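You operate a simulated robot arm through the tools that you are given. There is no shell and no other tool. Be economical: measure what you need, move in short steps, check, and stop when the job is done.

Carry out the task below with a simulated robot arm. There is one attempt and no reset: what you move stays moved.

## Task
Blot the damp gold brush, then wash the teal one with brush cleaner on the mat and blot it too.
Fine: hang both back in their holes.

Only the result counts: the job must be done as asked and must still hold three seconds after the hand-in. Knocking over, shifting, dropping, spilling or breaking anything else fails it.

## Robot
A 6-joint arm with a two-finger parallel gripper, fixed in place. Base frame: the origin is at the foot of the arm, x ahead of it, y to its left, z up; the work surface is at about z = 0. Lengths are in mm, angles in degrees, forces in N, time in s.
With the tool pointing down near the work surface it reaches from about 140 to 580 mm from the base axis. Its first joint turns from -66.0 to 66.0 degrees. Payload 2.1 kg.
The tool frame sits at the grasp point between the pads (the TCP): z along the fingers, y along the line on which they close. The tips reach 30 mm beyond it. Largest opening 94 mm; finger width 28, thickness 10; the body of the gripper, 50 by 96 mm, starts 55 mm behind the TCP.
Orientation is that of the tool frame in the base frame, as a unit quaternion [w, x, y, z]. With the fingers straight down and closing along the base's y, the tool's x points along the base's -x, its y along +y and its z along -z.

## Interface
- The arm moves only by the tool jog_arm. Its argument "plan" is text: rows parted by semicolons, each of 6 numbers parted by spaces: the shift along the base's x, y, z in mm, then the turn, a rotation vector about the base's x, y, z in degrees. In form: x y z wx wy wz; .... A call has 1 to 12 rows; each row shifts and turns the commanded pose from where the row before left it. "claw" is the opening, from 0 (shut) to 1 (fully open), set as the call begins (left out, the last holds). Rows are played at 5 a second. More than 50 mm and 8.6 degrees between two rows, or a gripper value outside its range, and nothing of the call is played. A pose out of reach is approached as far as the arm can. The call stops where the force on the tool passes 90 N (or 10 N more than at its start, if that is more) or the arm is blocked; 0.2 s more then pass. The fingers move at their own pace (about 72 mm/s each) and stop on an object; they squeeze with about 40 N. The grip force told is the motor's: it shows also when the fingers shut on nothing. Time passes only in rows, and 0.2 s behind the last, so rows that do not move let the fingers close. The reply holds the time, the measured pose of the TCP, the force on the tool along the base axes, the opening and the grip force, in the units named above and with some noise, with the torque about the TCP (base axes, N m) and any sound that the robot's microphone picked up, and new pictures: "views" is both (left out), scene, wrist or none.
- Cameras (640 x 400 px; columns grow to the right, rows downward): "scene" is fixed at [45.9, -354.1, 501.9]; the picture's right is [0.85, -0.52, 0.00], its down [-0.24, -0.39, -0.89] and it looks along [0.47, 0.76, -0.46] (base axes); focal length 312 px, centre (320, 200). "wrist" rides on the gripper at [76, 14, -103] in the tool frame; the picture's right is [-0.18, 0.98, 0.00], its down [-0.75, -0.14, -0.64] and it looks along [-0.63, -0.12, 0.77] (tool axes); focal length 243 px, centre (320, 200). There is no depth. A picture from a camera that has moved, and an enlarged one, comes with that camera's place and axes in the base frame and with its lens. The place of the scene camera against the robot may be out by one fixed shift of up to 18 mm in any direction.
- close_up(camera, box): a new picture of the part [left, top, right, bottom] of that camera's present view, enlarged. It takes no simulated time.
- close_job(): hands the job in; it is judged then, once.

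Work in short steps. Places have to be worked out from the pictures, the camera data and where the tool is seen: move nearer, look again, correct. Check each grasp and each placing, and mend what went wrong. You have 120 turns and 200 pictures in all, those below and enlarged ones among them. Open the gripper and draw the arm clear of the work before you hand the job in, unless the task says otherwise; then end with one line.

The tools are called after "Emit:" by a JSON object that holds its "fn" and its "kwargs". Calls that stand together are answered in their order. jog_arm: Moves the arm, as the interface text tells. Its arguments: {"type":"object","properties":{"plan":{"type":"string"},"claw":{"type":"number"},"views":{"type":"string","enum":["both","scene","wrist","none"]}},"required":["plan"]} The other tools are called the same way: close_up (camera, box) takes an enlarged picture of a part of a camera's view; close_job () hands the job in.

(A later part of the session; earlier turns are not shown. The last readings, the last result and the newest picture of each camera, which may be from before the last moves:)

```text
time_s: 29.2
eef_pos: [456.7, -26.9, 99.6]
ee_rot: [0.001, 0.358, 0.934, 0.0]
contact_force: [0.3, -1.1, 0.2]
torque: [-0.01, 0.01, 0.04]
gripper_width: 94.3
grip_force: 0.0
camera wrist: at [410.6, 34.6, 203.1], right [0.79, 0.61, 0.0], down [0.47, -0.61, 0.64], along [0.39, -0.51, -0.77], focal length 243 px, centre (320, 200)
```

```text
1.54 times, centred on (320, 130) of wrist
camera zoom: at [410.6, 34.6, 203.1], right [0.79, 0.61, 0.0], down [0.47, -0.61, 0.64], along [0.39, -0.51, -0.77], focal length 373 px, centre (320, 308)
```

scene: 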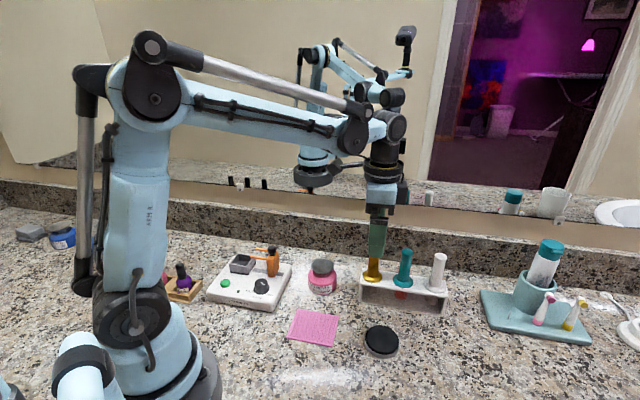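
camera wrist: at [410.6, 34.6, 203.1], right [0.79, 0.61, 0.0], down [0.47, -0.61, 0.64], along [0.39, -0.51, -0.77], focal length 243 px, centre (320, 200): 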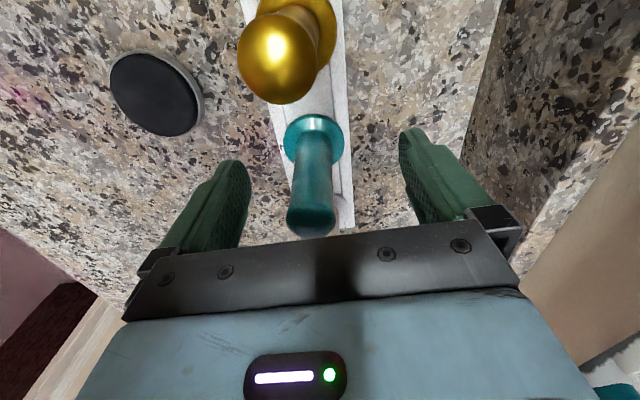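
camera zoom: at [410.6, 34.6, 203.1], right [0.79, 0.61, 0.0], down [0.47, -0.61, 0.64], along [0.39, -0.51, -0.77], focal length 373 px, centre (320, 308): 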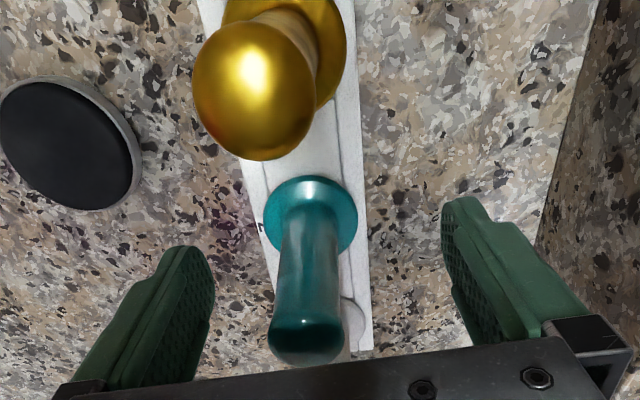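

The collar centre is at about (454.6, -30). I'll shift (-2, -2.7) and close.

Emit:
{"fn": "jog_arm", "kwargs": {"plan": "-2 -2.7 0 0 0 0;0 0 0 0 0 0;0 0 0 0 0 0", "views": "none"}}

Emit:
{"fn": "jog_arm", "kwargs": {"plan": "0 0 0 0 0 0;0 0 0 0 0 0;0 0 0 0 0 0;0 0 0 0 0 0", "claw": 0, "views": "none"}}

Emit:
{"fn": "close_up", "kwargs": {"camera": "scene", "box": [340, 220, 460, 320]}}

```text
time_s: 30.0
eef_pos: [455.7, -30.8, 100.2]
ee_rot: [0.001, 0.357, 0.934, -0.001]
contact_force: [0.1, 0.1, -0.5]
torque: [0.0, 0.03, -0.03]
gripper_width: 93.9
grip_force: 0.1
```

```text
time_s: 31.0
eef_pos: [456.3, -30.3, 100.3]
ee_rot: [0.001, 0.357, 0.934, 0.0]
contact_force: [-0.1, -0.1, 1.9]
torque: [-0.02, 0.08, -0.02]
gripper_width: 20.8
grip_force: 40.0
```

```text
4.00 times, centred on (400, 270) of scene
camera zoom: at [45.9, -354.1, 501.9], right [0.85, -0.52, 0.0], down [-0.24, -0.39, -0.89], along [0.47, 0.76, -0.46], focal length 1248 px, centre (0, -80)
```

zoom: 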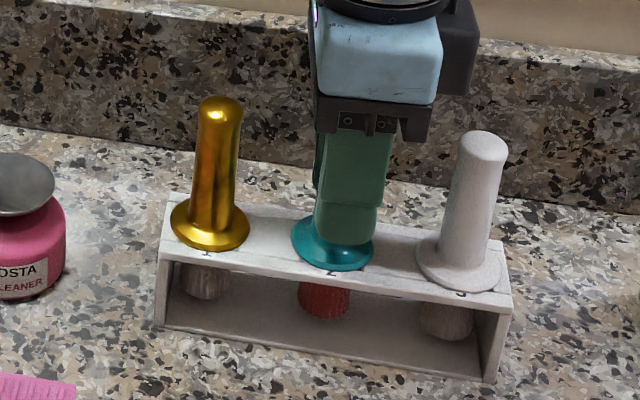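

Teal is gripped. I'll lift well clear, since the path to the jar crosses the gold handle (top z≈125).

Emit:
{"fn": "jog_arm", "kwargs": {"plan": "0 0 15 0 0 0;0 0 25 0 0 0;0 0 35 0 0 0;0 0 35 0 0 0;0 0 35 0 0 0;0 0 0 0 0 0", "views": "none"}}

Emit:
{"fn": "close_up", "kwargs": {"camera": "scene", "box": [340, 180, 460, 320]}}

```text
time_s: 32.4
eef_pos: [454.5, -29.3, 245.5]
ee_rot: [0.001, 0.357, 0.934, 0.0]
contact_force: [-0.9, -0.4, -0.6]
torque: [-0.01, -0.03, -0.03]
gripper_width: 20.7
grip_force: 40.2
```

```text
2.86 times, centred on (400, 250) of scene
camera zoom: at [45.9, -354.1, 501.9], right [0.85, -0.52, 0.0], down [-0.24, -0.39, -0.89], along [0.47, 0.76, -0.46], focal length 891 px, centre (91, 57)
```

zoom: 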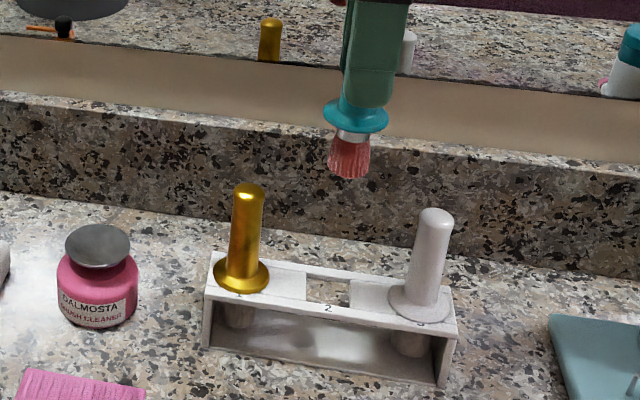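

Clear. I'll carry teal over the dish.

Emit:
{"fn": "jog_arm", "kwargs": {"plan": "-30 32 0 0 0 0;-30 32 0 0 0 0;-30 32 0 0 0 0;-31 31.6 0 0 0 0;0 0 -30 0 0 0;0 0 -30 0 0 0;0 0 0 0 0 0", "views": "wrist"}}

Emit:
{"fn": "close_up", "kwargs": {"camera": "wrist", "box": [240, 20, 400, 180]}}

Emit:
{"fn": "close_up", "kwargs": {"camera": "scene", "box": [270, 200, 380, 320]}}

```text
time_s: 34.0
eef_pos: [334.0, 95.2, 184.9]
ee_rot: [0.001, 0.359, 0.934, 0.0]
contact_force: [0.4, 0.5, -0.6]
torque: [0.03, -0.02, 0.02]
gripper_width: 20.9
grip_force: 40.1
camera wrist: at [285.9, 157.3, 287.1], right [0.79, 0.61, 0.0], down [0.47, -0.61, 0.64], along [0.39, -0.51, -0.77], focal length 243 px, centre (320, 200)
```

wrist: 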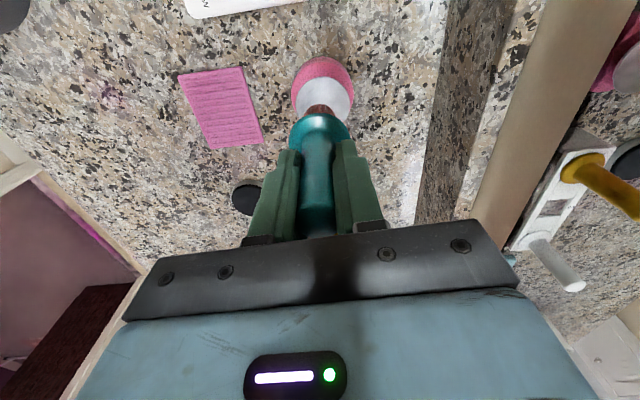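

```text
2.50 times, centred on (320, 100) of wrist
camera zoom: at [285.9, 157.3, 287.1], right [0.79, 0.61, 0.0], down [0.47, -0.61, 0.64], along [0.39, -0.51, -0.77], focal length 606 px, centre (320, 450)
```

zoom: 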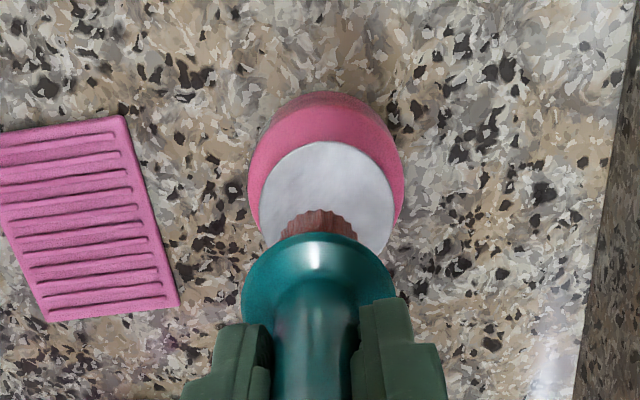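

```text
3.33 times, centred on (325, 260) of scene
camera zoom: at [45.9, -354.1, 501.9], right [0.85, -0.52, 0.0], down [-0.24, -0.39, -0.89], along [0.47, 0.76, -0.46], focal length 1040 px, centre (303, 0)
```

zoom: 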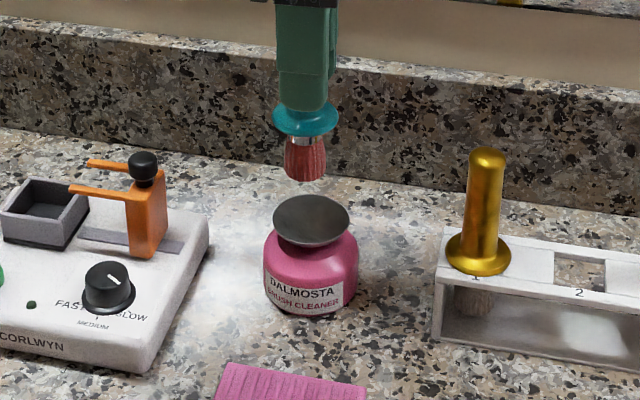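

Aligned within about 2 mm. I'll descend toward the dish in small steps, watching the force.

Emit:
{"fn": "jog_arm", "kwargs": {"plan": "0 1 -15 0 0 0;0 0 -10 0 0 0;0 0 -5 0 0 0;0 0 0 0 0 0", "views": "none"}}

Emit:
{"fn": "close_up", "kwargs": {"camera": "scene", "box": [285, 220, 365, 310]}}

```text
time_s: 35.0
eef_pos: [333.2, 97.8, 155.5]
ee_rot: [0.0, 0.357, 0.934, -0.001]
contact_force: [0.5, 0.5, 0.2]
torque: [0.02, -0.02, 0.0]
gripper_width: 20.9
grip_force: 39.9
```

```text
4.44 times, centred on (325, 265) of scene
camera zoom: at [45.9, -354.1, 501.9], right [0.85, -0.52, 0.0], down [-0.24, -0.39, -0.89], along [0.47, 0.76, -0.46], focal length 1386 px, centre (298, -89)
```

zoom: 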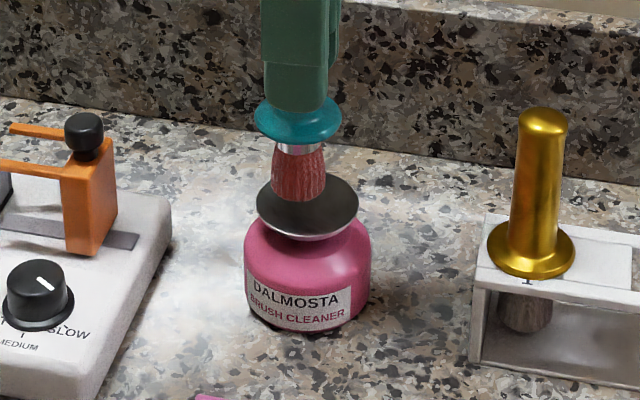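

The tip sits about 3–4 mm off the dish centre. I'll shift +3 in x and step down.

Emit:
{"fn": "jog_arm", "kwargs": {"plan": "3 0 0 0 0 0;0 0 -2 0 0 0;0 0 -2 0 0 0;0 0 0 0 0 0", "views": "none"}}

Emit:
{"fn": "jog_arm", "kwargs": {"plan": "0 0 -2 0 0 0;0 0 0 0 0 0", "views": "none"}}

Emit:
{"fn": "jog_arm", "kwargs": {"plan": "0 0 -2 0 0 0;0 0 0 0 0 0", "views": "none"}}

Emit:
{"fn": "close_up", "kwargs": {"camera": "scene", "box": [285, 220, 365, 310]}}

```text
time_s: 36.0
eef_pos: [336.0, 97.6, 150.3]
ee_rot: [0.001, 0.358, 0.934, -0.001]
contact_force: [0.0, 0.0, -0.1]
torque: [0.01, 0.01, 0.01]
gripper_width: 21.0
grip_force: 39.9
```

```text
time_s: 36.6
eef_pos: [337.6, 96.6, 148.0]
ee_rot: [0.0, 0.358, 0.934, -0.001]
contact_force: [0.0, -1.2, -0.6]
torque: [0.04, 0.02, -0.01]
gripper_width: 21.1
grip_force: 40.2
```

```text
time_s: 37.2
eef_pos: [337.7, 98.3, 146.2]
ee_rot: [0.002, 0.358, 0.934, 0.0]
contact_force: [-0.1, 0.3, 0.0]
torque: [-0.04, -0.01, 0.01]
gripper_width: 21.1
grip_force: 40.1
```

```text
4.44 times, centred on (325, 265) of scene
camera zoom: at [45.9, -354.1, 501.9], right [0.85, -0.52, 0.0], down [-0.24, -0.39, -0.89], along [0.47, 0.76, -0.46], focal length 1386 px, centre (298, -89)
```

zoom: 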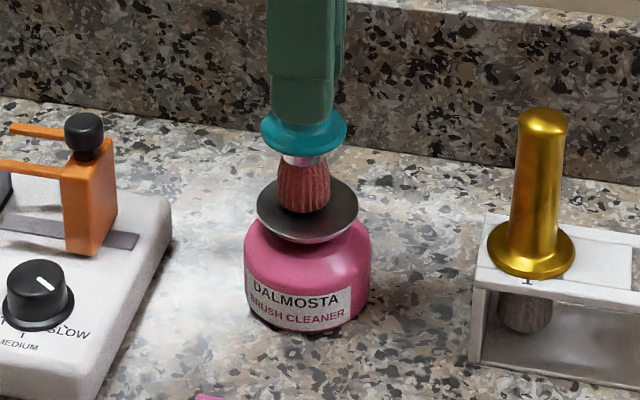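

Centred and nearly touching. I'll continue stepping down.

Emit:
{"fn": "jog_arm", "kwargs": {"plan": "0 0 -2 0 0 0;0 0 0 0 0 0", "views": "none"}}

Emit:
{"fn": "jog_arm", "kwargs": {"plan": "0 0 -2 0 0 0;0 0 0 0 0 0", "views": "none"}}

Emit:
{"fn": "jog_arm", "kwargs": {"plan": "0 0 -2 0 0 0;0 0 0 0 0 0", "views": "none"}}

Emit:
{"fn": "close_up", "kwargs": {"camera": "scene", "box": [285, 220, 365, 310]}}

```text
time_s: 37.8
eef_pos: [336.9, 98.2, 143.8]
ee_rot: [0.001, 0.357, 0.934, 0.001]
contact_force: [0.7, -0.8, 1.4]
torque: [0.02, -0.03, -0.03]
gripper_width: 21.3
grip_force: 39.0
```

```text
time_s: 38.4
eef_pos: [337.8, 97.6, 141.5]
ee_rot: [0.001, 0.357, 0.934, -0.001]
contact_force: [-1.6, 0.9, 1.5]
torque: [0.05, 0.01, -0.01]
gripper_width: 21.0
grip_force: 40.4
```

```text
time_s: 39.0
eef_pos: [336.3, 97.9, 139.1]
ee_rot: [0.001, 0.357, 0.934, -0.001]
contact_force: [-0.2, -0.3, 1.4]
torque: [-0.02, 0.08, -0.02]
gripper_width: 21.0
grip_force: 39.9
```

```text
4.44 times, centred on (325, 265) of scene
camera zoom: at [45.9, -354.1, 501.9], right [0.85, -0.52, 0.0], down [-0.24, -0.39, -0.89], along [0.47, 0.76, -0.46], focal length 1386 px, centre (298, -89)
```

zoom: 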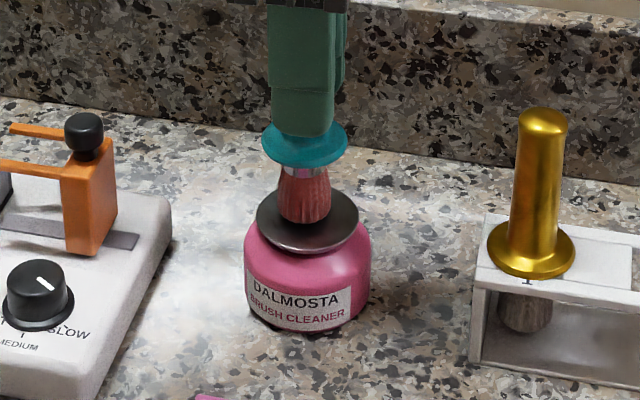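

The dish is moving down under the brush, so it is a press pump with a soft spring. I'll press on to the end of its stroke.

Emit:
{"fn": "jog_arm", "kwargs": {"plan": "0 0 -2 0 0 0;0 0 0 0 0 0", "views": "none"}}

Emit:
{"fn": "jog_arm", "kwargs": {"plan": "0 0 -2 0 0 0;0 0 0 0 0 0", "views": "none"}}

Emit:
{"fn": "close_up", "kwargs": {"camera": "scene", "box": [285, 220, 365, 310]}}

```text
time_s: 39.6
eef_pos: [338.2, 96.6, 137.4]
ee_rot: [0.001, 0.358, 0.934, 0.0]
contact_force: [1.2, 0.2, 5.6]
torque: [-0.01, -0.08, 0.01]
gripper_width: 20.8
grip_force: 39.6
```

```text
time_s: 40.2
eef_pos: [337.1, 97.2, 136.6]
ee_rot: [0.001, 0.358, 0.934, 0.001]
contact_force: [1.7, -0.8, 19.7]
torque: [-0.02, -0.09, 0.02]
gripper_width: 20.7
grip_force: 39.6
```

```text
4.44 times, centred on (325, 265) of scene
camera zoom: at [45.8, -354.1, 501.9], right [0.85, -0.52, 0.0], down [-0.24, -0.39, -0.89], along [0.47, 0.76, -0.46], focal length 1386 px, centre (298, -89)
```

zoom: 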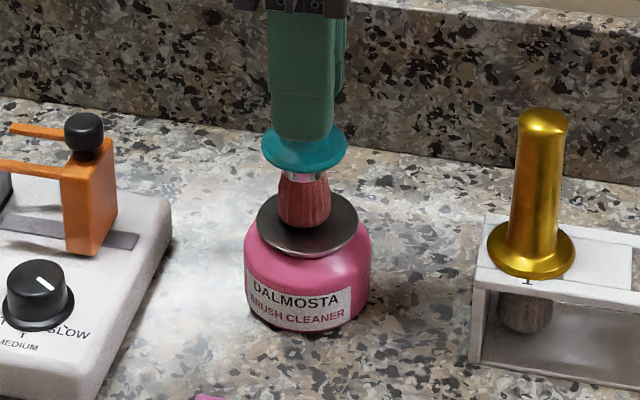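

It bottomed out at about 20 N. I'll rise and inspect the bristles and dish.

Emit:
{"fn": "jog_arm", "kwargs": {"plan": "0 0 0 0 0 0;0 0 10 0 0 0;0 0 15 0 0 0;0 0 15 0 0 0;0 0 0 0 0 0", "views": "none"}}

Emit:
{"fn": "close_up", "kwargs": {"camera": "scene", "box": [290, 220, 360, 310]}}

Emit:
{"fn": "close_up", "kwargs": {"camera": "wrist", "box": [260, 40, 380, 140]}}

```text
time_s: 41.4
eef_pos: [336.0, 98.3, 176.5]
ee_rot: [0.001, 0.357, 0.934, -0.001]
contact_force: [0.2, -0.6, -1.0]
torque: [0.0, 0.01, 0.03]
gripper_width: 20.8
grip_force: 40.8
```

```text
4.44 times, centred on (325, 265) of scene
camera zoom: at [45.9, -354.1, 501.9], right [0.85, -0.52, 0.0], down [-0.24, -0.39, -0.89], along [0.47, 0.76, -0.46], focal length 1386 px, centre (298, -89)
```

zoom: 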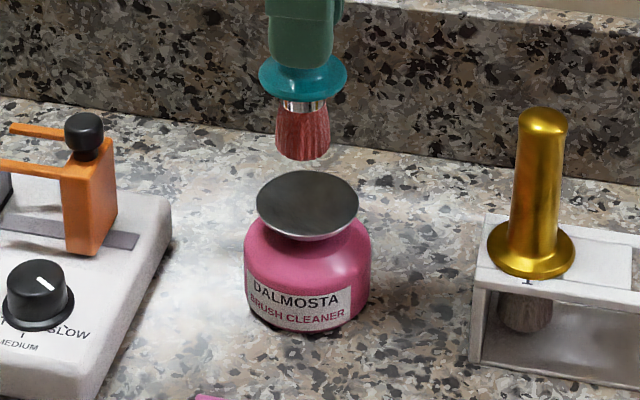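

```text
4.00 times, centred on (320, 90) of wrist
camera zoom: at [289.4, 160.6, 279.4], right [0.79, 0.61, 0.0], down [0.47, -0.61, 0.64], along [0.39, -0.51, -0.77], focal length 970 px, centre (320, 640)
```

zoom: 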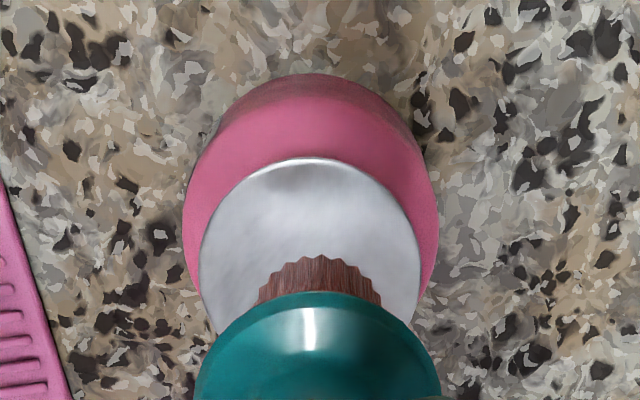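

The dish sprang back and the bristles look darker and wet. Now I'll go over the mat.

Emit:
{"fn": "jog_arm", "kwargs": {"plan": "-19.6 -22 0 0 0 0;-19.6 -22 0 0 0 0;-19.6 -22 0 0 0 0;-19.6 -22 0 0 0 0;0 0 -25 0 0 0;0 0 0 0 0 0", "views": "both"}}

Emit:
{"fn": "close_up", "kwargs": {"camera": "scene", "box": [260, 250, 370, 360]}}

Emit:
{"fn": "close_up", "kwargs": {"camera": "wrist", "box": [220, 20, 420, 200]}}

```text
time_s: 42.8
eef_pos: [258.7, 10.0, 151.3]
ee_rot: [0.001, 0.358, 0.934, 0.0]
contact_force: [-0.7, 0.1, 0.0]
torque: [-0.02, -0.01, -0.04]
gripper_width: 20.9
grip_force: 39.4
camera wrist: at [210.9, 72.5, 253.5], right [0.79, 0.61, 0.0], down [0.47, -0.61, 0.64], along [0.39, -0.51, -0.77], focal length 243 px, centre (320, 200)
```

scene: 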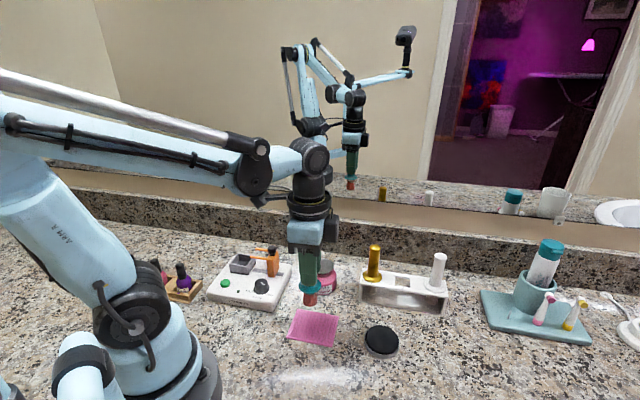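
wrist: 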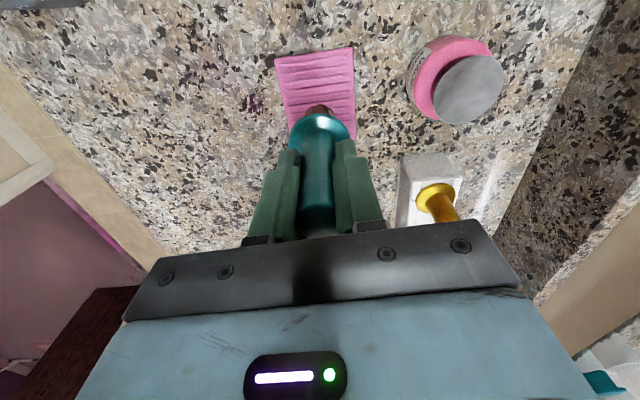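

```text
3.64 times, centred on (315, 305) of scene
camera zoom: at [45.9, -354.1, 501.9], right [0.85, -0.52, 0.0], down [-0.24, -0.39, -0.89], along [0.47, 0.76, -0.46], focal length 1134 px, centre (338, -182)
```

zoom: 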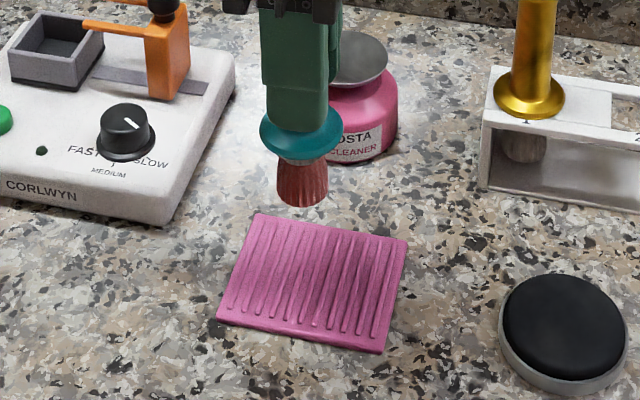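

```text
2.22 times, centred on (320, 110) of wrist
camera zoom: at [210.9, 72.5, 253.5], right [0.79, 0.61, 0.0], down [0.47, -0.61, 0.64], along [0.39, -0.51, -0.77], focal length 539 px, centre (320, 400)
```

zoom: 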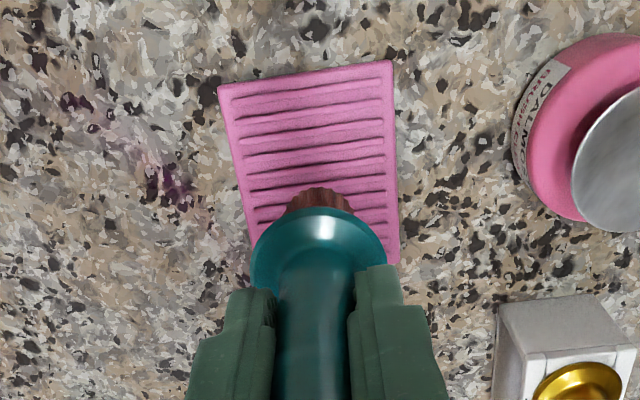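

The mat centre is at about (259.5, 8.5) and the mat is 70 × 84, so the brush is centred. I'll lower to just above it, then step to contact.

Emit:
{"fn": "jog_arm", "kwargs": {"plan": "0 0 -25 0 0 0;0 0 -18 0 0 0;0 0 0 0 0 0", "views": "none"}}

Emit:
{"fn": "jog_arm", "kwargs": {"plan": "0 0 -2 0 0 0;0 0 -2 0 0 0;0 0 0 0 0 0", "views": "none"}}

Emit:
{"fn": "close_up", "kwargs": {"camera": "scene", "box": [275, 270, 355, 360]}}

```text
time_s: 43.6
eef_pos: [258.0, 9.8, 107.3]
ee_rot: [0.0, 0.357, 0.934, 0.0]
contact_force: [0.5, -0.1, 0.0]
torque: [0.0, -0.03, 0.01]
gripper_width: 20.8
grip_force: 40.0
```

```text
time_s: 44.4
eef_pos: [258.2, 9.6, 104.0]
ee_rot: [0.001, 0.357, 0.934, 0.0]
contact_force: [1.3, 0.2, -0.7]
torque: [0.01, -0.02, 0.02]
gripper_width: 20.7
grip_force: 40.5
```

```text
4.44 times, centred on (315, 315) of scene
camera zoom: at [45.9, -354.1, 501.9], right [0.85, -0.52, 0.0], down [-0.24, -0.39, -0.89], along [0.47, 0.76, -0.46], focal length 1386 px, centre (342, -311)
```

zoom: 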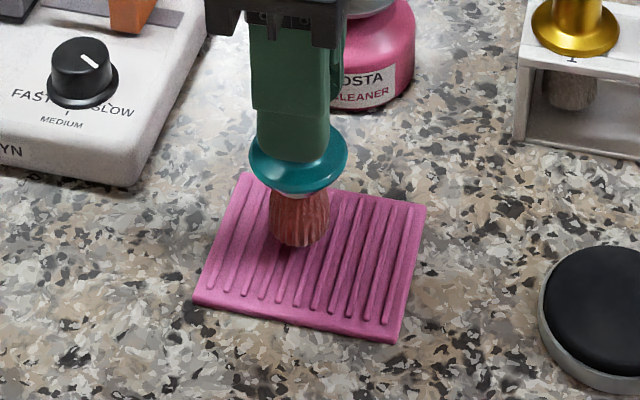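

Still no contact, so a few more mm.

Emit:
{"fn": "jog_arm", "kwargs": {"plan": "0 0 -2 0 0 0;0 0 0 0 0 0", "views": "none"}}

Emit:
{"fn": "jog_arm", "kwargs": {"plan": "0 0 -2 0 0 0;0 0 0 0 0 0", "views": "none"}}

Emit:
{"fn": "jog_arm", "kwargs": {"plan": "0 0 -1.5 0 0 0;0 0 0 0 0 0", "views": "none"}}

```text
time_s: 45.0
eef_pos: [257.6, 11.3, 102.7]
ee_rot: [0.001, 0.357, 0.934, 0.0]
contact_force: [-0.6, -0.2, -1.1]
torque: [-0.02, -0.01, -0.01]
gripper_width: 20.9
grip_force: 40.6
```

```text
time_s: 45.6
eef_pos: [257.6, 9.1, 101.0]
ee_rot: [0.001, 0.358, 0.934, 0.0]
contact_force: [0.2, 0.1, -1.4]
torque: [-0.03, -0.02, 0.0]
gripper_width: 20.7
grip_force: 39.9
```

```text
time_s: 46.2
eef_pos: [258.2, 10.4, 98.8]
ee_rot: [0.001, 0.358, 0.934, 0.0]
contact_force: [0.3, -0.7, -0.2]
torque: [-0.01, -0.02, 0.04]
gripper_width: 20.8
grip_force: 39.7
```

Emit:
{"fn": "jog_arm", "kwargs": {"plan": "0 0 -1.5 0 0 0;0 0 0 0 0 0", "views": "none"}}

Emit:
{"fn": "jog_arm", "kwargs": {"plan": "0 0 -1 0 0 0;0 0 0 0 0 0", "views": "none"}}

Emit:
{"fn": "close_up", "kwargs": {"camera": "scene", "box": [275, 270, 355, 360]}}

```text
time_s: 46.8
eef_pos: [258.1, 9.8, 97.5]
ee_rot: [0.001, 0.357, 0.934, 0.0]
contact_force: [0.7, -0.3, -0.4]
torque: [0.02, -0.02, 0.02]
gripper_width: 20.5
grip_force: 39.7
```

```text
time_s: 47.4
eef_pos: [258.1, 10.6, 96.3]
ee_rot: [0.0, 0.358, 0.934, -0.001]
contact_force: [-2.0, 2.0, 20.4]
torque: [0.08, 0.19, 0.0]
gripper_width: 20.7
grip_force: 40.6
```

```text
4.44 times, centred on (315, 315) of scene
camera zoom: at [45.8, -354.1, 501.9], right [0.85, -0.52, 0.0], down [-0.24, -0.39, -0.89], along [0.47, 0.76, -0.46], focal length 1386 px, centre (342, -311)
```

zoom: 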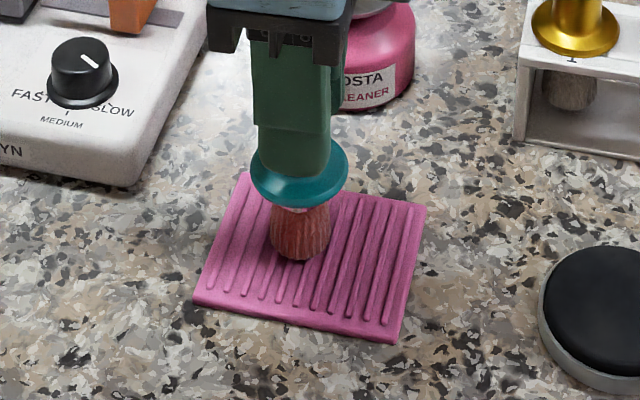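

Contact with the mat at about 20 N. I'll ease slightly and try short strokes across the ridges, checking that the mat stays put.

Emit:
{"fn": "jog_arm", "kwargs": {"plan": "0 0 0.4 0 0 0;4 -4 0 0 0 0;4 -4 0 0 0 0;-4 4 0 0 0 0;-4 4 0 0 0 0;0 0 0 0 0 0", "views": "none"}}

Emit:
{"fn": "close_up", "kwargs": {"camera": "scene", "box": [275, 270, 355, 360]}}

```text
time_s: 48.8
eef_pos: [258.0, 9.5, 97.4]
ee_rot: [0.001, 0.358, 0.934, 0.001]
contact_force: [0.3, 0.3, -1.1]
torque: [0.0, 0.01, -0.02]
gripper_width: 20.6
grip_force: 40.0
```

```text
4.44 times, centred on (315, 315) of scene
camera zoom: at [45.9, -354.1, 501.9], right [0.85, -0.52, 0.0], down [-0.24, -0.39, -0.89], along [0.47, 0.76, -0.46], focal length 1386 px, centre (342, -311)
```

zoom: 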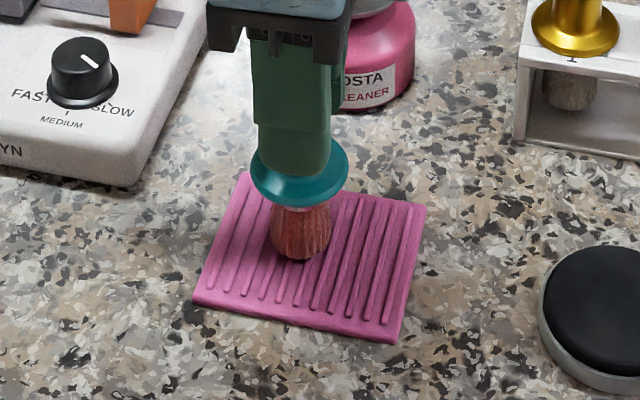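

The mat hasn't moved but contact was lost. I'll press down 0.9 and rub with wider strokes.

Emit:
{"fn": "jog_arm", "kwargs": {"plan": "0 0 -0.9 0 0 0;5 -5 0 0 0 0;5 -5 0 0 0 0;-5 5 0 0 0 0;-5 5 0 0 0 0;-5 5 0 0 0 0;-5 5 0 0 0 0;5 -5 0 0 0 0;5 -5 0 0 0 0;0 0 0 0 0 0", "views": "none"}}

Emit:
{"fn": "close_up", "kwargs": {"camera": "scene", "box": [275, 270, 355, 360]}}

```text
time_s: 51.0
eef_pos: [258.0, 9.1, 95.9]
ee_rot: [0.001, 0.358, 0.934, -0.001]
contact_force: [-0.6, 0.3, -0.9]
torque: [-0.01, 0.0, 0.0]
gripper_width: 20.7
grip_force: 39.5
```

```text
4.44 times, centred on (315, 315) of scene
camera zoom: at [45.9, -354.1, 501.9], right [0.85, -0.52, 0.0], down [-0.24, -0.39, -0.89], along [0.47, 0.76, -0.46], focal length 1386 px, centre (342, -311)
```

zoom: 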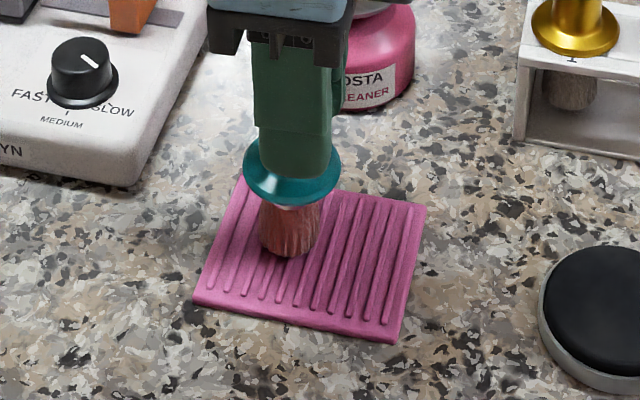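

The brush has pivoted slightly about the pad axis, but the bristles already look less red. I'll stroke along the closing axis instead, where the pads hold it firmly.

Emit:
{"fn": "jog_arm", "kwargs": {"plan": "0 0 -0.8 0 0 0;4.5 5 0 0 0 0;4.5 5 0 0 0 0;-4.5 -5 0 0 0 0;-4.5 -5 0 0 0 0;-4.5 -5 0 0 0 0;-4.5 -5 0 0 0 0;4.5 5 0 0 0 0;4.5 5 0 0 0 0;0 0 0 0 0 0", "views": "none"}}

Emit:
{"fn": "close_up", "kwargs": {"camera": "scene", "box": [275, 270, 355, 360]}}

```text
time_s: 53.2
eef_pos: [258.4, 9.2, 94.9]
ee_rot: [0.001, 0.358, 0.934, 0.0]
contact_force: [-9.6, -9.5, 16.9]
torque: [-0.83, 0.71, -0.06]
gripper_width: 21.0
grip_force: 40.9
```

```text
4.44 times, centred on (315, 315) of scene
camera zoom: at [45.8, -354.1, 502.0], right [0.85, -0.52, 0.0], down [-0.24, -0.39, -0.89], along [0.47, 0.76, -0.46], focal length 1386 px, centre (342, -311)
```

zoom: 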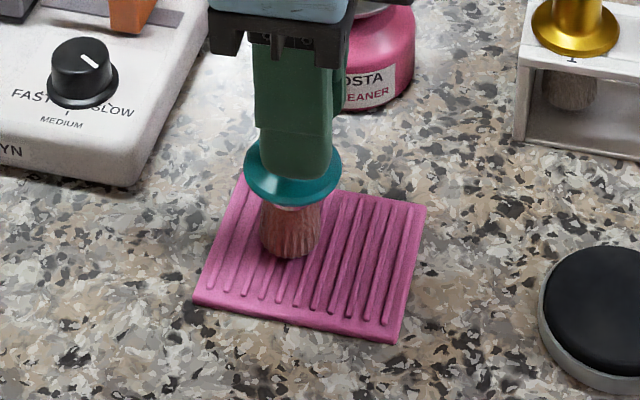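

That works: the colour is fading and the mat is steady. I'll repeat it.

Emit:
{"fn": "jog_arm", "kwargs": {"plan": "4.5 5 0 0 0 0;4.5 5 0 0 0 0;-4.5 -5 0 0 0 0;-4.5 -5 0 0 0 0;-4.5 -5 0 0 0 0;-4.5 -5 0 0 0 0;4.5 5 0 0 0 0;4.5 5 0 0 0 0;4.5 5 0 0 0 0;-4.5 -5 0 0 0 0;0 0 0 0 0 0", "views": "none"}}

Emit:
{"fn": "jog_arm", "kwargs": {"plan": "-4.5 -5 0 0 0 0;-4.5 -5 0 0 0 0;-4.5 -5 0 0 0 0;4.5 5 0 0 0 0;4.5 5 0 0 0 0;4.5 5 0 0 0 0;4.5 5 0 0 0 0;-4.5 -5 0 0 0 0;-4.5 -5 0 0 0 0;0 0 0 0 0 0", "views": "none"}}

Emit:
{"fn": "close_up", "kwargs": {"camera": "scene", "box": [275, 270, 355, 360]}}

```text
time_s: 55.6
eef_pos: [258.9, 8.7, 96.6]
ee_rot: [0.001, 0.358, 0.934, 0.0]
contact_force: [0.5, 0.5, 0.0]
torque: [0.02, 0.04, -0.03]
gripper_width: 20.8
grip_force: 39.9
```

```text
time_s: 57.8
eef_pos: [253.5, 5.0, 95.5]
ee_rot: [0.0, 0.357, 0.934, 0.0]
contact_force: [0.0, 0.0, -0.9]
torque: [0.0, 0.0, -0.03]
gripper_width: 20.9
grip_force: 40.2
```

```text
4.44 times, centred on (315, 315) of scene
camera zoom: at [45.9, -354.1, 501.9], right [0.85, -0.52, 0.0], down [-0.24, -0.39, -0.89], along [0.47, 0.76, -0.46], focal length 1386 px, centre (342, -311)
```

zoom: 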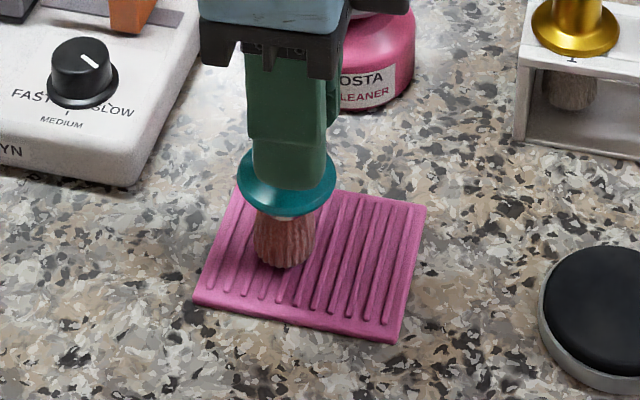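

Contact was lost through slip and some red remains. I'll press again and keep stroking.

Emit:
{"fn": "jog_arm", "kwargs": {"plan": "0 0 -1 0 0 0;4.5 5 0 0 0 0;4.5 5 0 0 0 0;4.5 5 0 0 0 0;-4.5 -5 0 0 0 0;-4.5 -5 0 0 0 0;-4.5 -5 0 0 0 0;-4.5 -5 0 0 0 0;4.5 5 0 0 0 0;4.5 5 0 0 0 0;0 0 0 0 0 0", "views": "none"}}

Emit:
{"fn": "jog_arm", "kwargs": {"plan": "0 0 -0.8 0 0 0;4.5 5 0 0 0 0;4.5 5 0 0 0 0;-4.5 -5 0 0 0 0;-4.5 -5 0 0 0 0;-4.5 -5 0 0 0 0;-4.5 -5 0 0 0 0;4.5 5 0 0 0 0;4.5 5 0 0 0 0;0 0 0 0 0 0", "views": "none"}}

Emit:
{"fn": "close_up", "kwargs": {"camera": "scene", "box": [275, 270, 355, 360]}}

```text
time_s: 60.2
eef_pos: [259.3, 9.3, 94.4]
ee_rot: [0.001, 0.358, 0.934, -0.001]
contact_force: [0.0, -0.2, -0.4]
torque: [0.0, 0.03, 0.03]
gripper_width: 21.0
grip_force: 40.0
```

```text
time_s: 62.4
eef_pos: [257.9, 9.2, 93.0]
ee_rot: [0.001, 0.36, 0.933, -0.001]
contact_force: [-10.5, -11.5, 17.0]
torque: [-0.91, 0.75, -0.08]
gripper_width: 20.9
grip_force: 40.1
```

```text
4.44 times, centred on (315, 315) of scene
camera zoom: at [45.8, -354.1, 502.0], right [0.85, -0.52, 0.0], down [-0.24, -0.39, -0.89], along [0.47, 0.76, -0.46], focal length 1386 px, centre (342, -311)
```

zoom: 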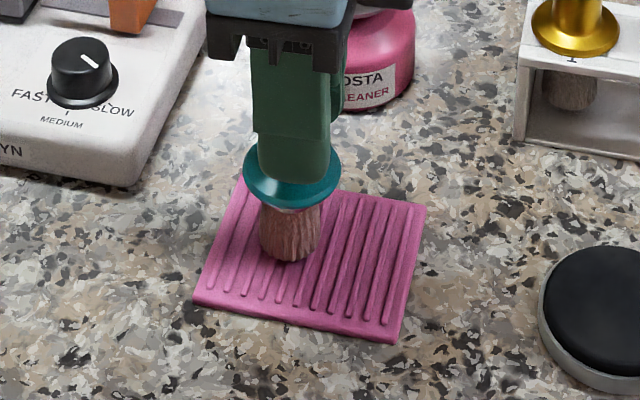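

Noticeably tan now with a trace of pink. A few more strokes.

Emit:
{"fn": "jog_arm", "kwargs": {"plan": "4.5 5 0 0 0 0;4.5 5 0 0 0 0;-4.5 -5 0 0 0 0;-4.5 -5 0 0 0 0;-4.5 -5 0 0 0 0;-4.5 -5 0 0 0 0;4.5 5 0 0 0 0;4.5 5 0 0 0 0;4.5 5 0 0 0 0;-4.5 -5 0 0 0 0;0 0 0 0 0 0", "views": "none"}}

Emit:
{"fn": "jog_arm", "kwargs": {"plan": "0 0 -0.8 0 0 0;-4.5 -5 0 0 0 0;-4.5 -5 0 0 0 0;-4.5 -5 0 0 0 0;4.5 5 0 0 0 0;4.5 5 0 0 0 0;4.5 5 0 0 0 0;4.5 5 0 0 0 0;-4.5 -5 0 0 0 0;-4.5 -5 0 0 0 0;0 0 0 0 0 0", "views": "none"}}

Emit:
{"fn": "jog_arm", "kwargs": {"plan": "0 0 10 0 0 0;0 0 30 0 0 0;0 0 30 0 0 0;0 0 0 0 0 0", "views": "wrist"}}

Emit:
{"fn": "close_up", "kwargs": {"camera": "scene", "box": [275, 250, 365, 360]}}

```text
time_s: 64.8
eef_pos: [257.9, 10.0, 93.9]
ee_rot: [0.001, 0.357, 0.934, 0.0]
contact_force: [-0.6, 0.7, -0.6]
torque: [-0.01, 0.03, -0.01]
gripper_width: 21.1
grip_force: 39.5
```

```text
time_s: 67.2
eef_pos: [253.7, 5.1, 91.8]
ee_rot: [0.001, 0.358, 0.934, 0.0]
contact_force: [-0.7, 0.0, -0.1]
torque: [0.04, 0.02, -0.02]
gripper_width: 21.2
grip_force: 40.0
```

```text
time_s: 68.2
eef_pos: [253.7, 3.9, 163.8]
ee_rot: [0.002, 0.357, 0.934, 0.0]
contact_force: [0.8, 0.0, 0.1]
torque: [0.01, -0.01, 0.01]
gripper_width: 20.7
grip_force: 40.2
camera wrist: at [206.9, 66.7, 266.1], right [0.79, 0.61, 0.0], down [0.47, -0.61, 0.64], along [0.39, -0.51, -0.77], focal length 243 px, centre (320, 200)
```

wrist: 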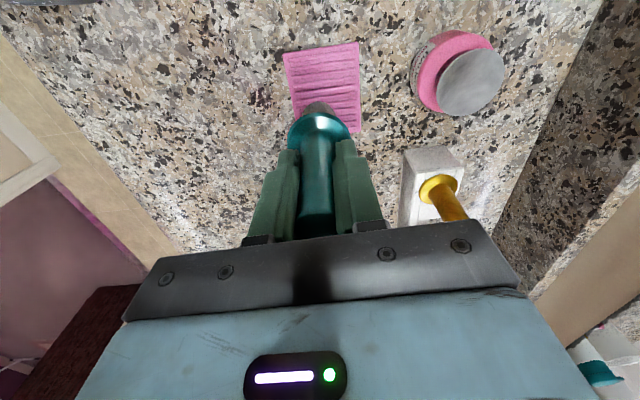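

```text
3.64 times, centred on (320, 305) of scene
camera zoom: at [45.9, -354.1, 501.9], right [0.85, -0.52, 0.0], down [-0.24, -0.39, -0.89], along [0.47, 0.76, -0.46], focal length 1134 px, centre (320, -182)
```

zoom: 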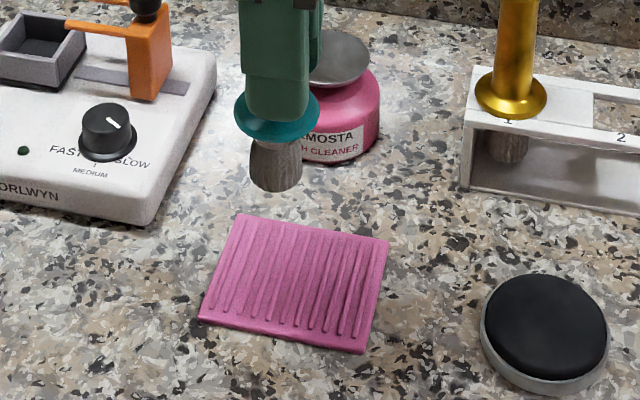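

The bristles are now grey and damp with the red gone. I'll check closely before blotting.

Emit:
{"fn": "close_up", "kwargs": {"camera": "scene", "box": [325, 275, 365, 315]}}

Emit:
{"fn": "close_up", "kwargs": {"camera": "scene", "box": [325, 275, 326, 276]}}

Emit:
{"fn": "close_up", "kwargs": {"camera": "scene", "box": [290, 265, 340, 315]}}

```text
10.00 times, centred on (345, 295) of scene
camera zoom: at [45.9, -354.1, 501.9], right [0.85, -0.52, 0.0], down [-0.24, -0.39, -0.89], along [0.47, 0.76, -0.46], focal length 3119 px, centre (70, -750)
```

zoom: 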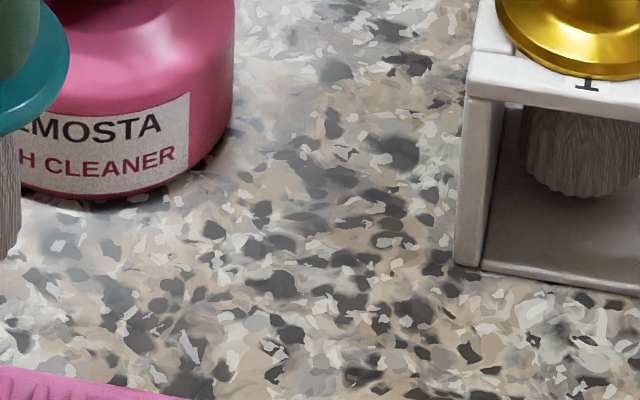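

```text
16.00 times, centred on (326, 276) of scene
camera zoom: at [45.9, -354.1, 501.9], right [0.85, -0.52, 0.0], down [-0.24, -0.39, -0.89], along [0.47, 0.76, -0.46], focal length 4991 px, centre (232, -1008)
```

zoom: 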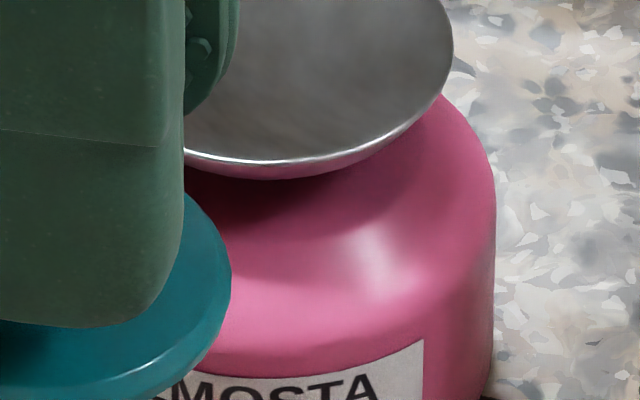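

```text
8.00 times, centred on (315, 290) of scene
camera zoom: at [45.9, -354.1, 501.9], right [0.85, -0.52, 0.0], down [-0.24, -0.39, -0.89], along [0.47, 0.76, -0.46], focal length 2495 px, centre (360, -520)
```

zoom: 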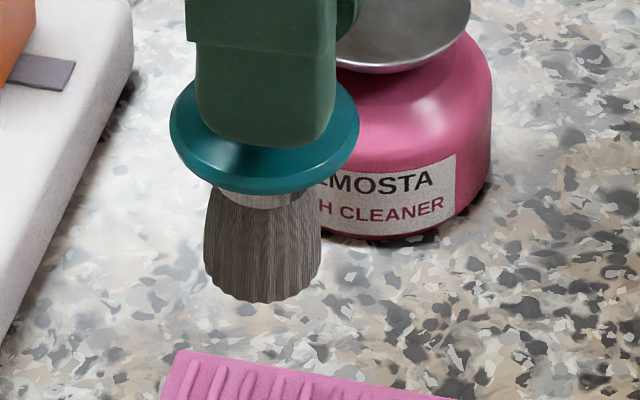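

Clean and damp. Now to the blotting pad.

Emit:
{"fn": "jog_arm", "kwargs": {"plan": "30.3 -30.7 0 0 0 0;30.3 -30.7 0 0 0 0;30.4 -30.6 0 0 0 0;0 0 -30 0 0 0;0 0 -15 0 0 0;0 0 0 0 0 0", "views": "wrist"}}

Emit:
{"fn": "close_up", "kwargs": {"camera": "scene", "box": [330, 260, 430, 370]}}

```text
time_s: 69.6
eef_pos: [346.7, -86.8, 117.7]
ee_rot: [0.001, 0.358, 0.934, 0.0]
contact_force: [-0.8, -0.7, -0.9]
torque: [0.0, -0.01, 0.0]
gripper_width: 20.7
grip_force: 40.4
camera wrist: at [298.7, -25.3, 219.9], right [0.79, 0.61, 0.0], down [0.47, -0.61, 0.64], along [0.39, -0.51, -0.77], focal length 243 px, centre (320, 200)
```

wrist: 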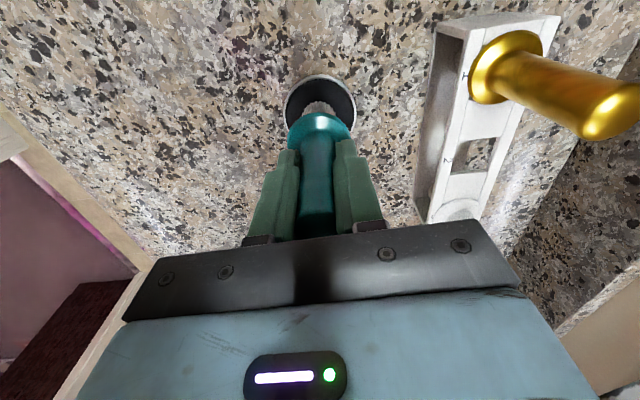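

```text
3.64 times, centred on (380, 315) of scene
camera zoom: at [45.9, -354.1, 501.9], right [0.85, -0.52, 0.0], down [-0.24, -0.39, -0.89], along [0.47, 0.76, -0.46], focal length 1134 px, centre (102, -218)
```

zoom: 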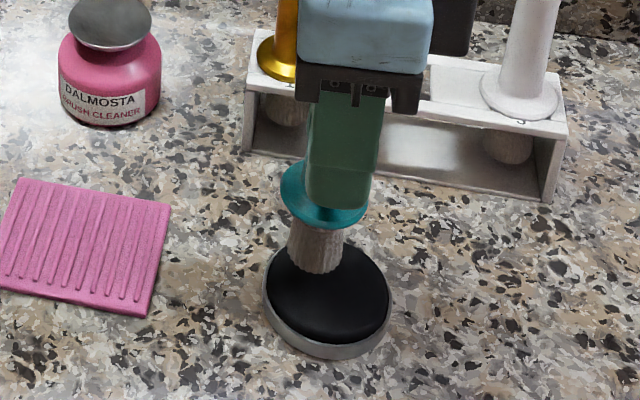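

I'll descend toward the expected contact at TCP z≈102.

Emit:
{"fn": "jog_arm", "kwargs": {"plan": "0 0 -8 0 0 0;0 0 -4 0 0 0;0 0 0 0 0 0", "views": "none"}}

Emit:
{"fn": "jog_arm", "kwargs": {"plan": "0 0 -2 0 0 0;0 0 0 0 0 0", "views": "none"}}

Emit:
{"fn": "jog_arm", "kwargs": {"plan": "0 0 -2 0 0 0;0 0 0 0 0 0", "views": "none"}}

```text
time_s: 70.4
eef_pos: [344.6, -88.5, 106.6]
ee_rot: [0.001, 0.358, 0.934, 0.0]
contact_force: [-0.5, 0.4, 0.5]
torque: [0.01, -0.02, 0.01]
gripper_width: 20.7
grip_force: 40.1
```

```text
time_s: 71.0
eef_pos: [345.1, -88.1, 104.9]
ee_rot: [0.0, 0.358, 0.934, -0.001]
contact_force: [-0.3, 0.0, -0.6]
torque: [-0.01, -0.02, -0.01]
gripper_width: 20.8
grip_force: 39.8
```

```text
time_s: 71.6
eef_pos: [345.6, -87.0, 102.6]
ee_rot: [0.001, 0.358, 0.934, 0.0]
contact_force: [0.8, 0.2, -0.5]
torque: [0.02, 0.06, 0.01]
gripper_width: 20.9
grip_force: 39.8
```

Emit:
{"fn": "jog_arm", "kwargs": {"plan": "0 0 -1.5 0 0 0;0 0 0 0 0 0", "views": "none"}}

Emit:
{"fn": "jog_arm", "kwargs": {"plan": "0 0 -1.5 0 0 0;0 0 0 0 0 0;0 0 0 0 0 0", "views": "none"}}

Emit:
{"fn": "jog_arm", "kwargs": {"plan": "0 0 -1 0 0 0;0 0 0 0 0 0;0 0 0 0 0 0;0 0 0 0 0 0", "views": "none"}}

```text
time_s: 72.2
eef_pos: [345.7, -87.6, 101.6]
ee_rot: [0.001, 0.358, 0.934, -0.001]
contact_force: [-1.9, 0.6, 33.2]
torque: [-0.07, 0.05, 0.02]
gripper_width: 20.8
grip_force: 40.4
```

```text
time_s: 73.0
eef_pos: [344.8, -88.4, 99.1]
ee_rot: [0.001, 0.357, 0.934, -0.001]
contact_force: [-0.8, -0.4, 30.1]
torque: [-0.04, 0.05, -0.01]
gripper_width: 20.9
grip_force: 40.1
```

```text
time_s: 74.0
eef_pos: [344.4, -87.6, 97.6]
ee_rot: [0.002, 0.358, 0.934, 0.001]
contact_force: [3.2, 2.2, 25.0]
torque: [0.04, -0.18, -0.04]
gripper_width: 20.8
grip_force: 40.3
```

Pressed at about 25–30 N. I'll hold, dab again like gold, then lift and look.

Emit:
{"fn": "jog_arm", "kwargs": {"plan": "0 0 0 0 0 0;0 0 0 0 0 0;0 0 0 0 0 0;0 0 0 0 0 0;0 0 10 0 0 0;0 0 -6 0 0 0;0 0 -5 0 0 0;0 0 0 0 0 0;0 0 0 0 0 0;0 0 0 0 0 0;0 0 0 0 0 0;0 0 0 0 0 0", "views": "none"}}

Emit:
{"fn": "jog_arm", "kwargs": {"plan": "0 0 10 0 0 0;0 0 -6 0 0 0;0 0 -5 0 0 0;0 0 0 0 0 0;0 0 0 0 0 0;0 0 0 0 0 0;0 0 0 0 0 0;0 0 0 0 0 0", "views": "none"}}

Emit:
{"fn": "jog_arm", "kwargs": {"plan": "0 0 15 0 0 0;0 0 30 0 0 0;0 0 0 0 0 0", "views": "none"}}

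Emit:
{"fn": "close_up", "kwargs": {"camera": "scene", "box": [345, 260, 425, 360]}}

```text
time_s: 76.6
eef_pos: [344.5, -87.1, 95.9]
ee_rot: [0.001, 0.358, 0.934, -0.001]
contact_force: [-1.9, -1.1, 26.9]
torque: [-0.15, 0.07, 0.02]
gripper_width: 20.9
grip_force: 39.7
```

```text
time_s: 78.4
eef_pos: [344.7, -87.3, 95.5]
ee_rot: [0.001, 0.358, 0.934, 0.0]
contact_force: [-0.5, -0.4, 32.5]
torque: [-0.04, -0.05, 0.01]
gripper_width: 20.6
grip_force: 40.1
```

```text
time_s: 79.2
eef_pos: [345.1, -86.5, 141.4]
ee_rot: [0.001, 0.358, 0.934, -0.001]
contact_force: [-0.4, 0.7, 0.0]
torque: [0.02, -0.01, 0.02]
gripper_width: 20.8
grip_force: 40.6
```

```text
4.00 times, centred on (385, 310) of scene
camera zoom: at [45.9, -354.1, 501.9], right [0.85, -0.52, 0.0], down [-0.24, -0.39, -0.89], along [0.47, 0.76, -0.46], focal length 1248 px, centre (60, -240)
```

zoom: 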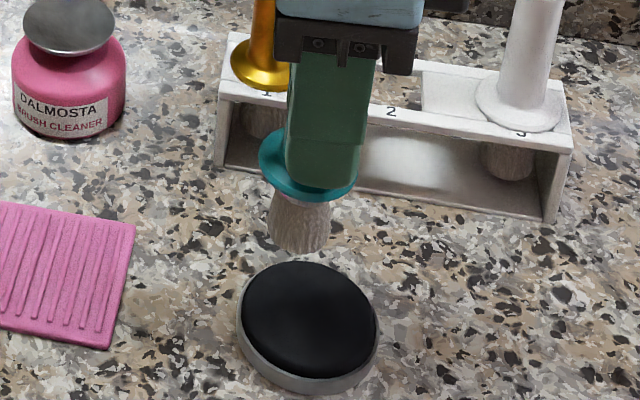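

Dry and pale. The brush appears to have pivoted in the grip, so I'll measure its tilt before inserting it.

Emit:
{"fn": "close_up", "kwargs": {"camera": "scene", "box": [365, 265, 415, 325]}}

Emit:
{"fn": "close_up", "kwargs": {"camera": "wrist", "box": [260, 60, 380, 240]}}

```text
6.67 times, centred on (390, 295) of scene
camera zoom: at [45.9, -354.1, 501.9], right [0.85, -0.52, 0.0], down [-0.24, -0.39, -0.89], along [0.47, 0.76, -0.46], focal length 2080 px, centre (-147, -433)
```

zoom: 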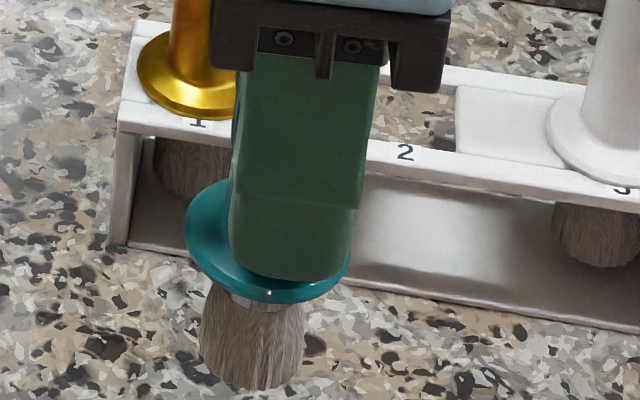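

```text
2.22 times, centred on (320, 150) of wrist
camera zoom: at [297.8, -24.3, 243.1], right [0.79, 0.61, 0.0], down [0.47, -0.61, 0.64], along [0.39, -0.51, -0.77], focal length 539 px, centre (320, 311)
```

zoom: 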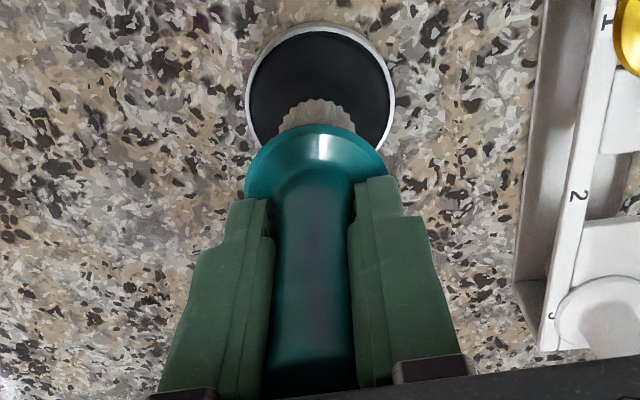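

By comparing where the tip shows for each brush, the teal tip is about 5 mm off toward the camera side, a tilt of roughly 3.3° about the closing axis. I'll raise, counter-rotate the tool, and move above hole 2.

Emit:
{"fn": "jog_arm", "kwargs": {"plan": "0 0 25 0 0 0;0 0 25 -2.2 -2.45 0;37 19 0 0 0 0;37 19 0 0 0 0;35.9 18.4 0 0 0 0;0 0 -25 0 0 0;0 0 0 0 0 0", "views": "wrist"}}

Emit:
{"fn": "close_up", "kwargs": {"camera": "scene", "box": [345, 210, 455, 320]}}

Emit:
{"fn": "close_up", "kwargs": {"camera": "wrist", "box": [250, 40, 400, 180]}}

```text
time_s: 80.8
eef_pos: [455.3, -30.9, 166.0]
ee_rot: [0.027, 0.357, 0.934, -0.01]
contact_force: [0.2, 0.2, -0.6]
torque: [-0.03, 0.01, -0.04]
gripper_width: 20.7
grip_force: 39.9
camera wrist: at [404.1, 36.2, 262.9], right [0.79, 0.61, 0.01], down [0.44, -0.58, 0.69], along [0.42, -0.54, -0.73], focal length 243 px, centre (320, 200)
```

wrist: 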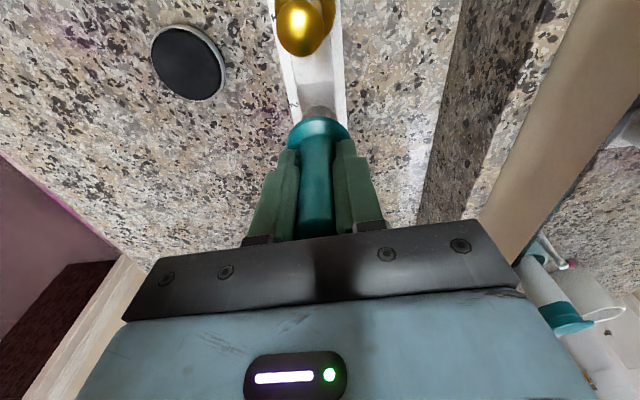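

```text
3.64 times, centred on (400, 265) of scene
camera zoom: at [45.9, -354.1, 501.9], right [0.85, -0.52, 0.0], down [-0.24, -0.39, -0.89], along [0.47, 0.76, -0.46], focal length 1134 px, centre (29, -36)
```

zoom: 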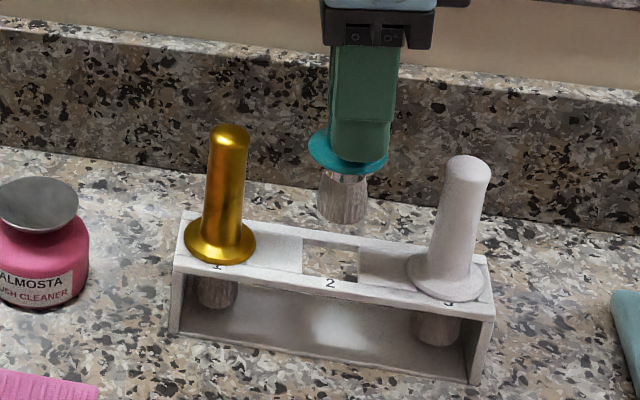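

```text
2.86 times, centred on (325, 110) of wrist
camera zoom: at [404.1, 36.2, 262.9], right [0.79, 0.61, 0.01], down [0.44, -0.58, 0.69], along [0.42, -0.54, -0.73], focal length 693 px, centre (306, 457)
```

zoom: 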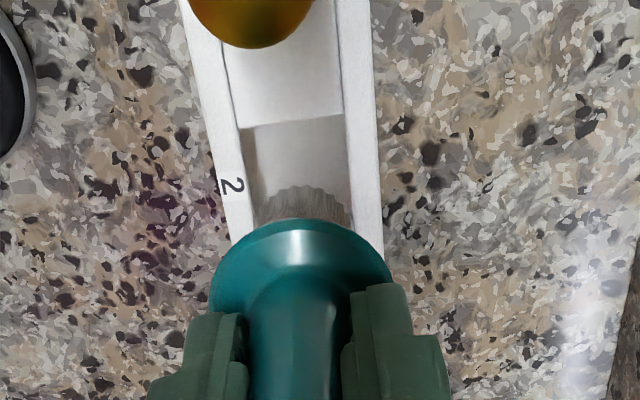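

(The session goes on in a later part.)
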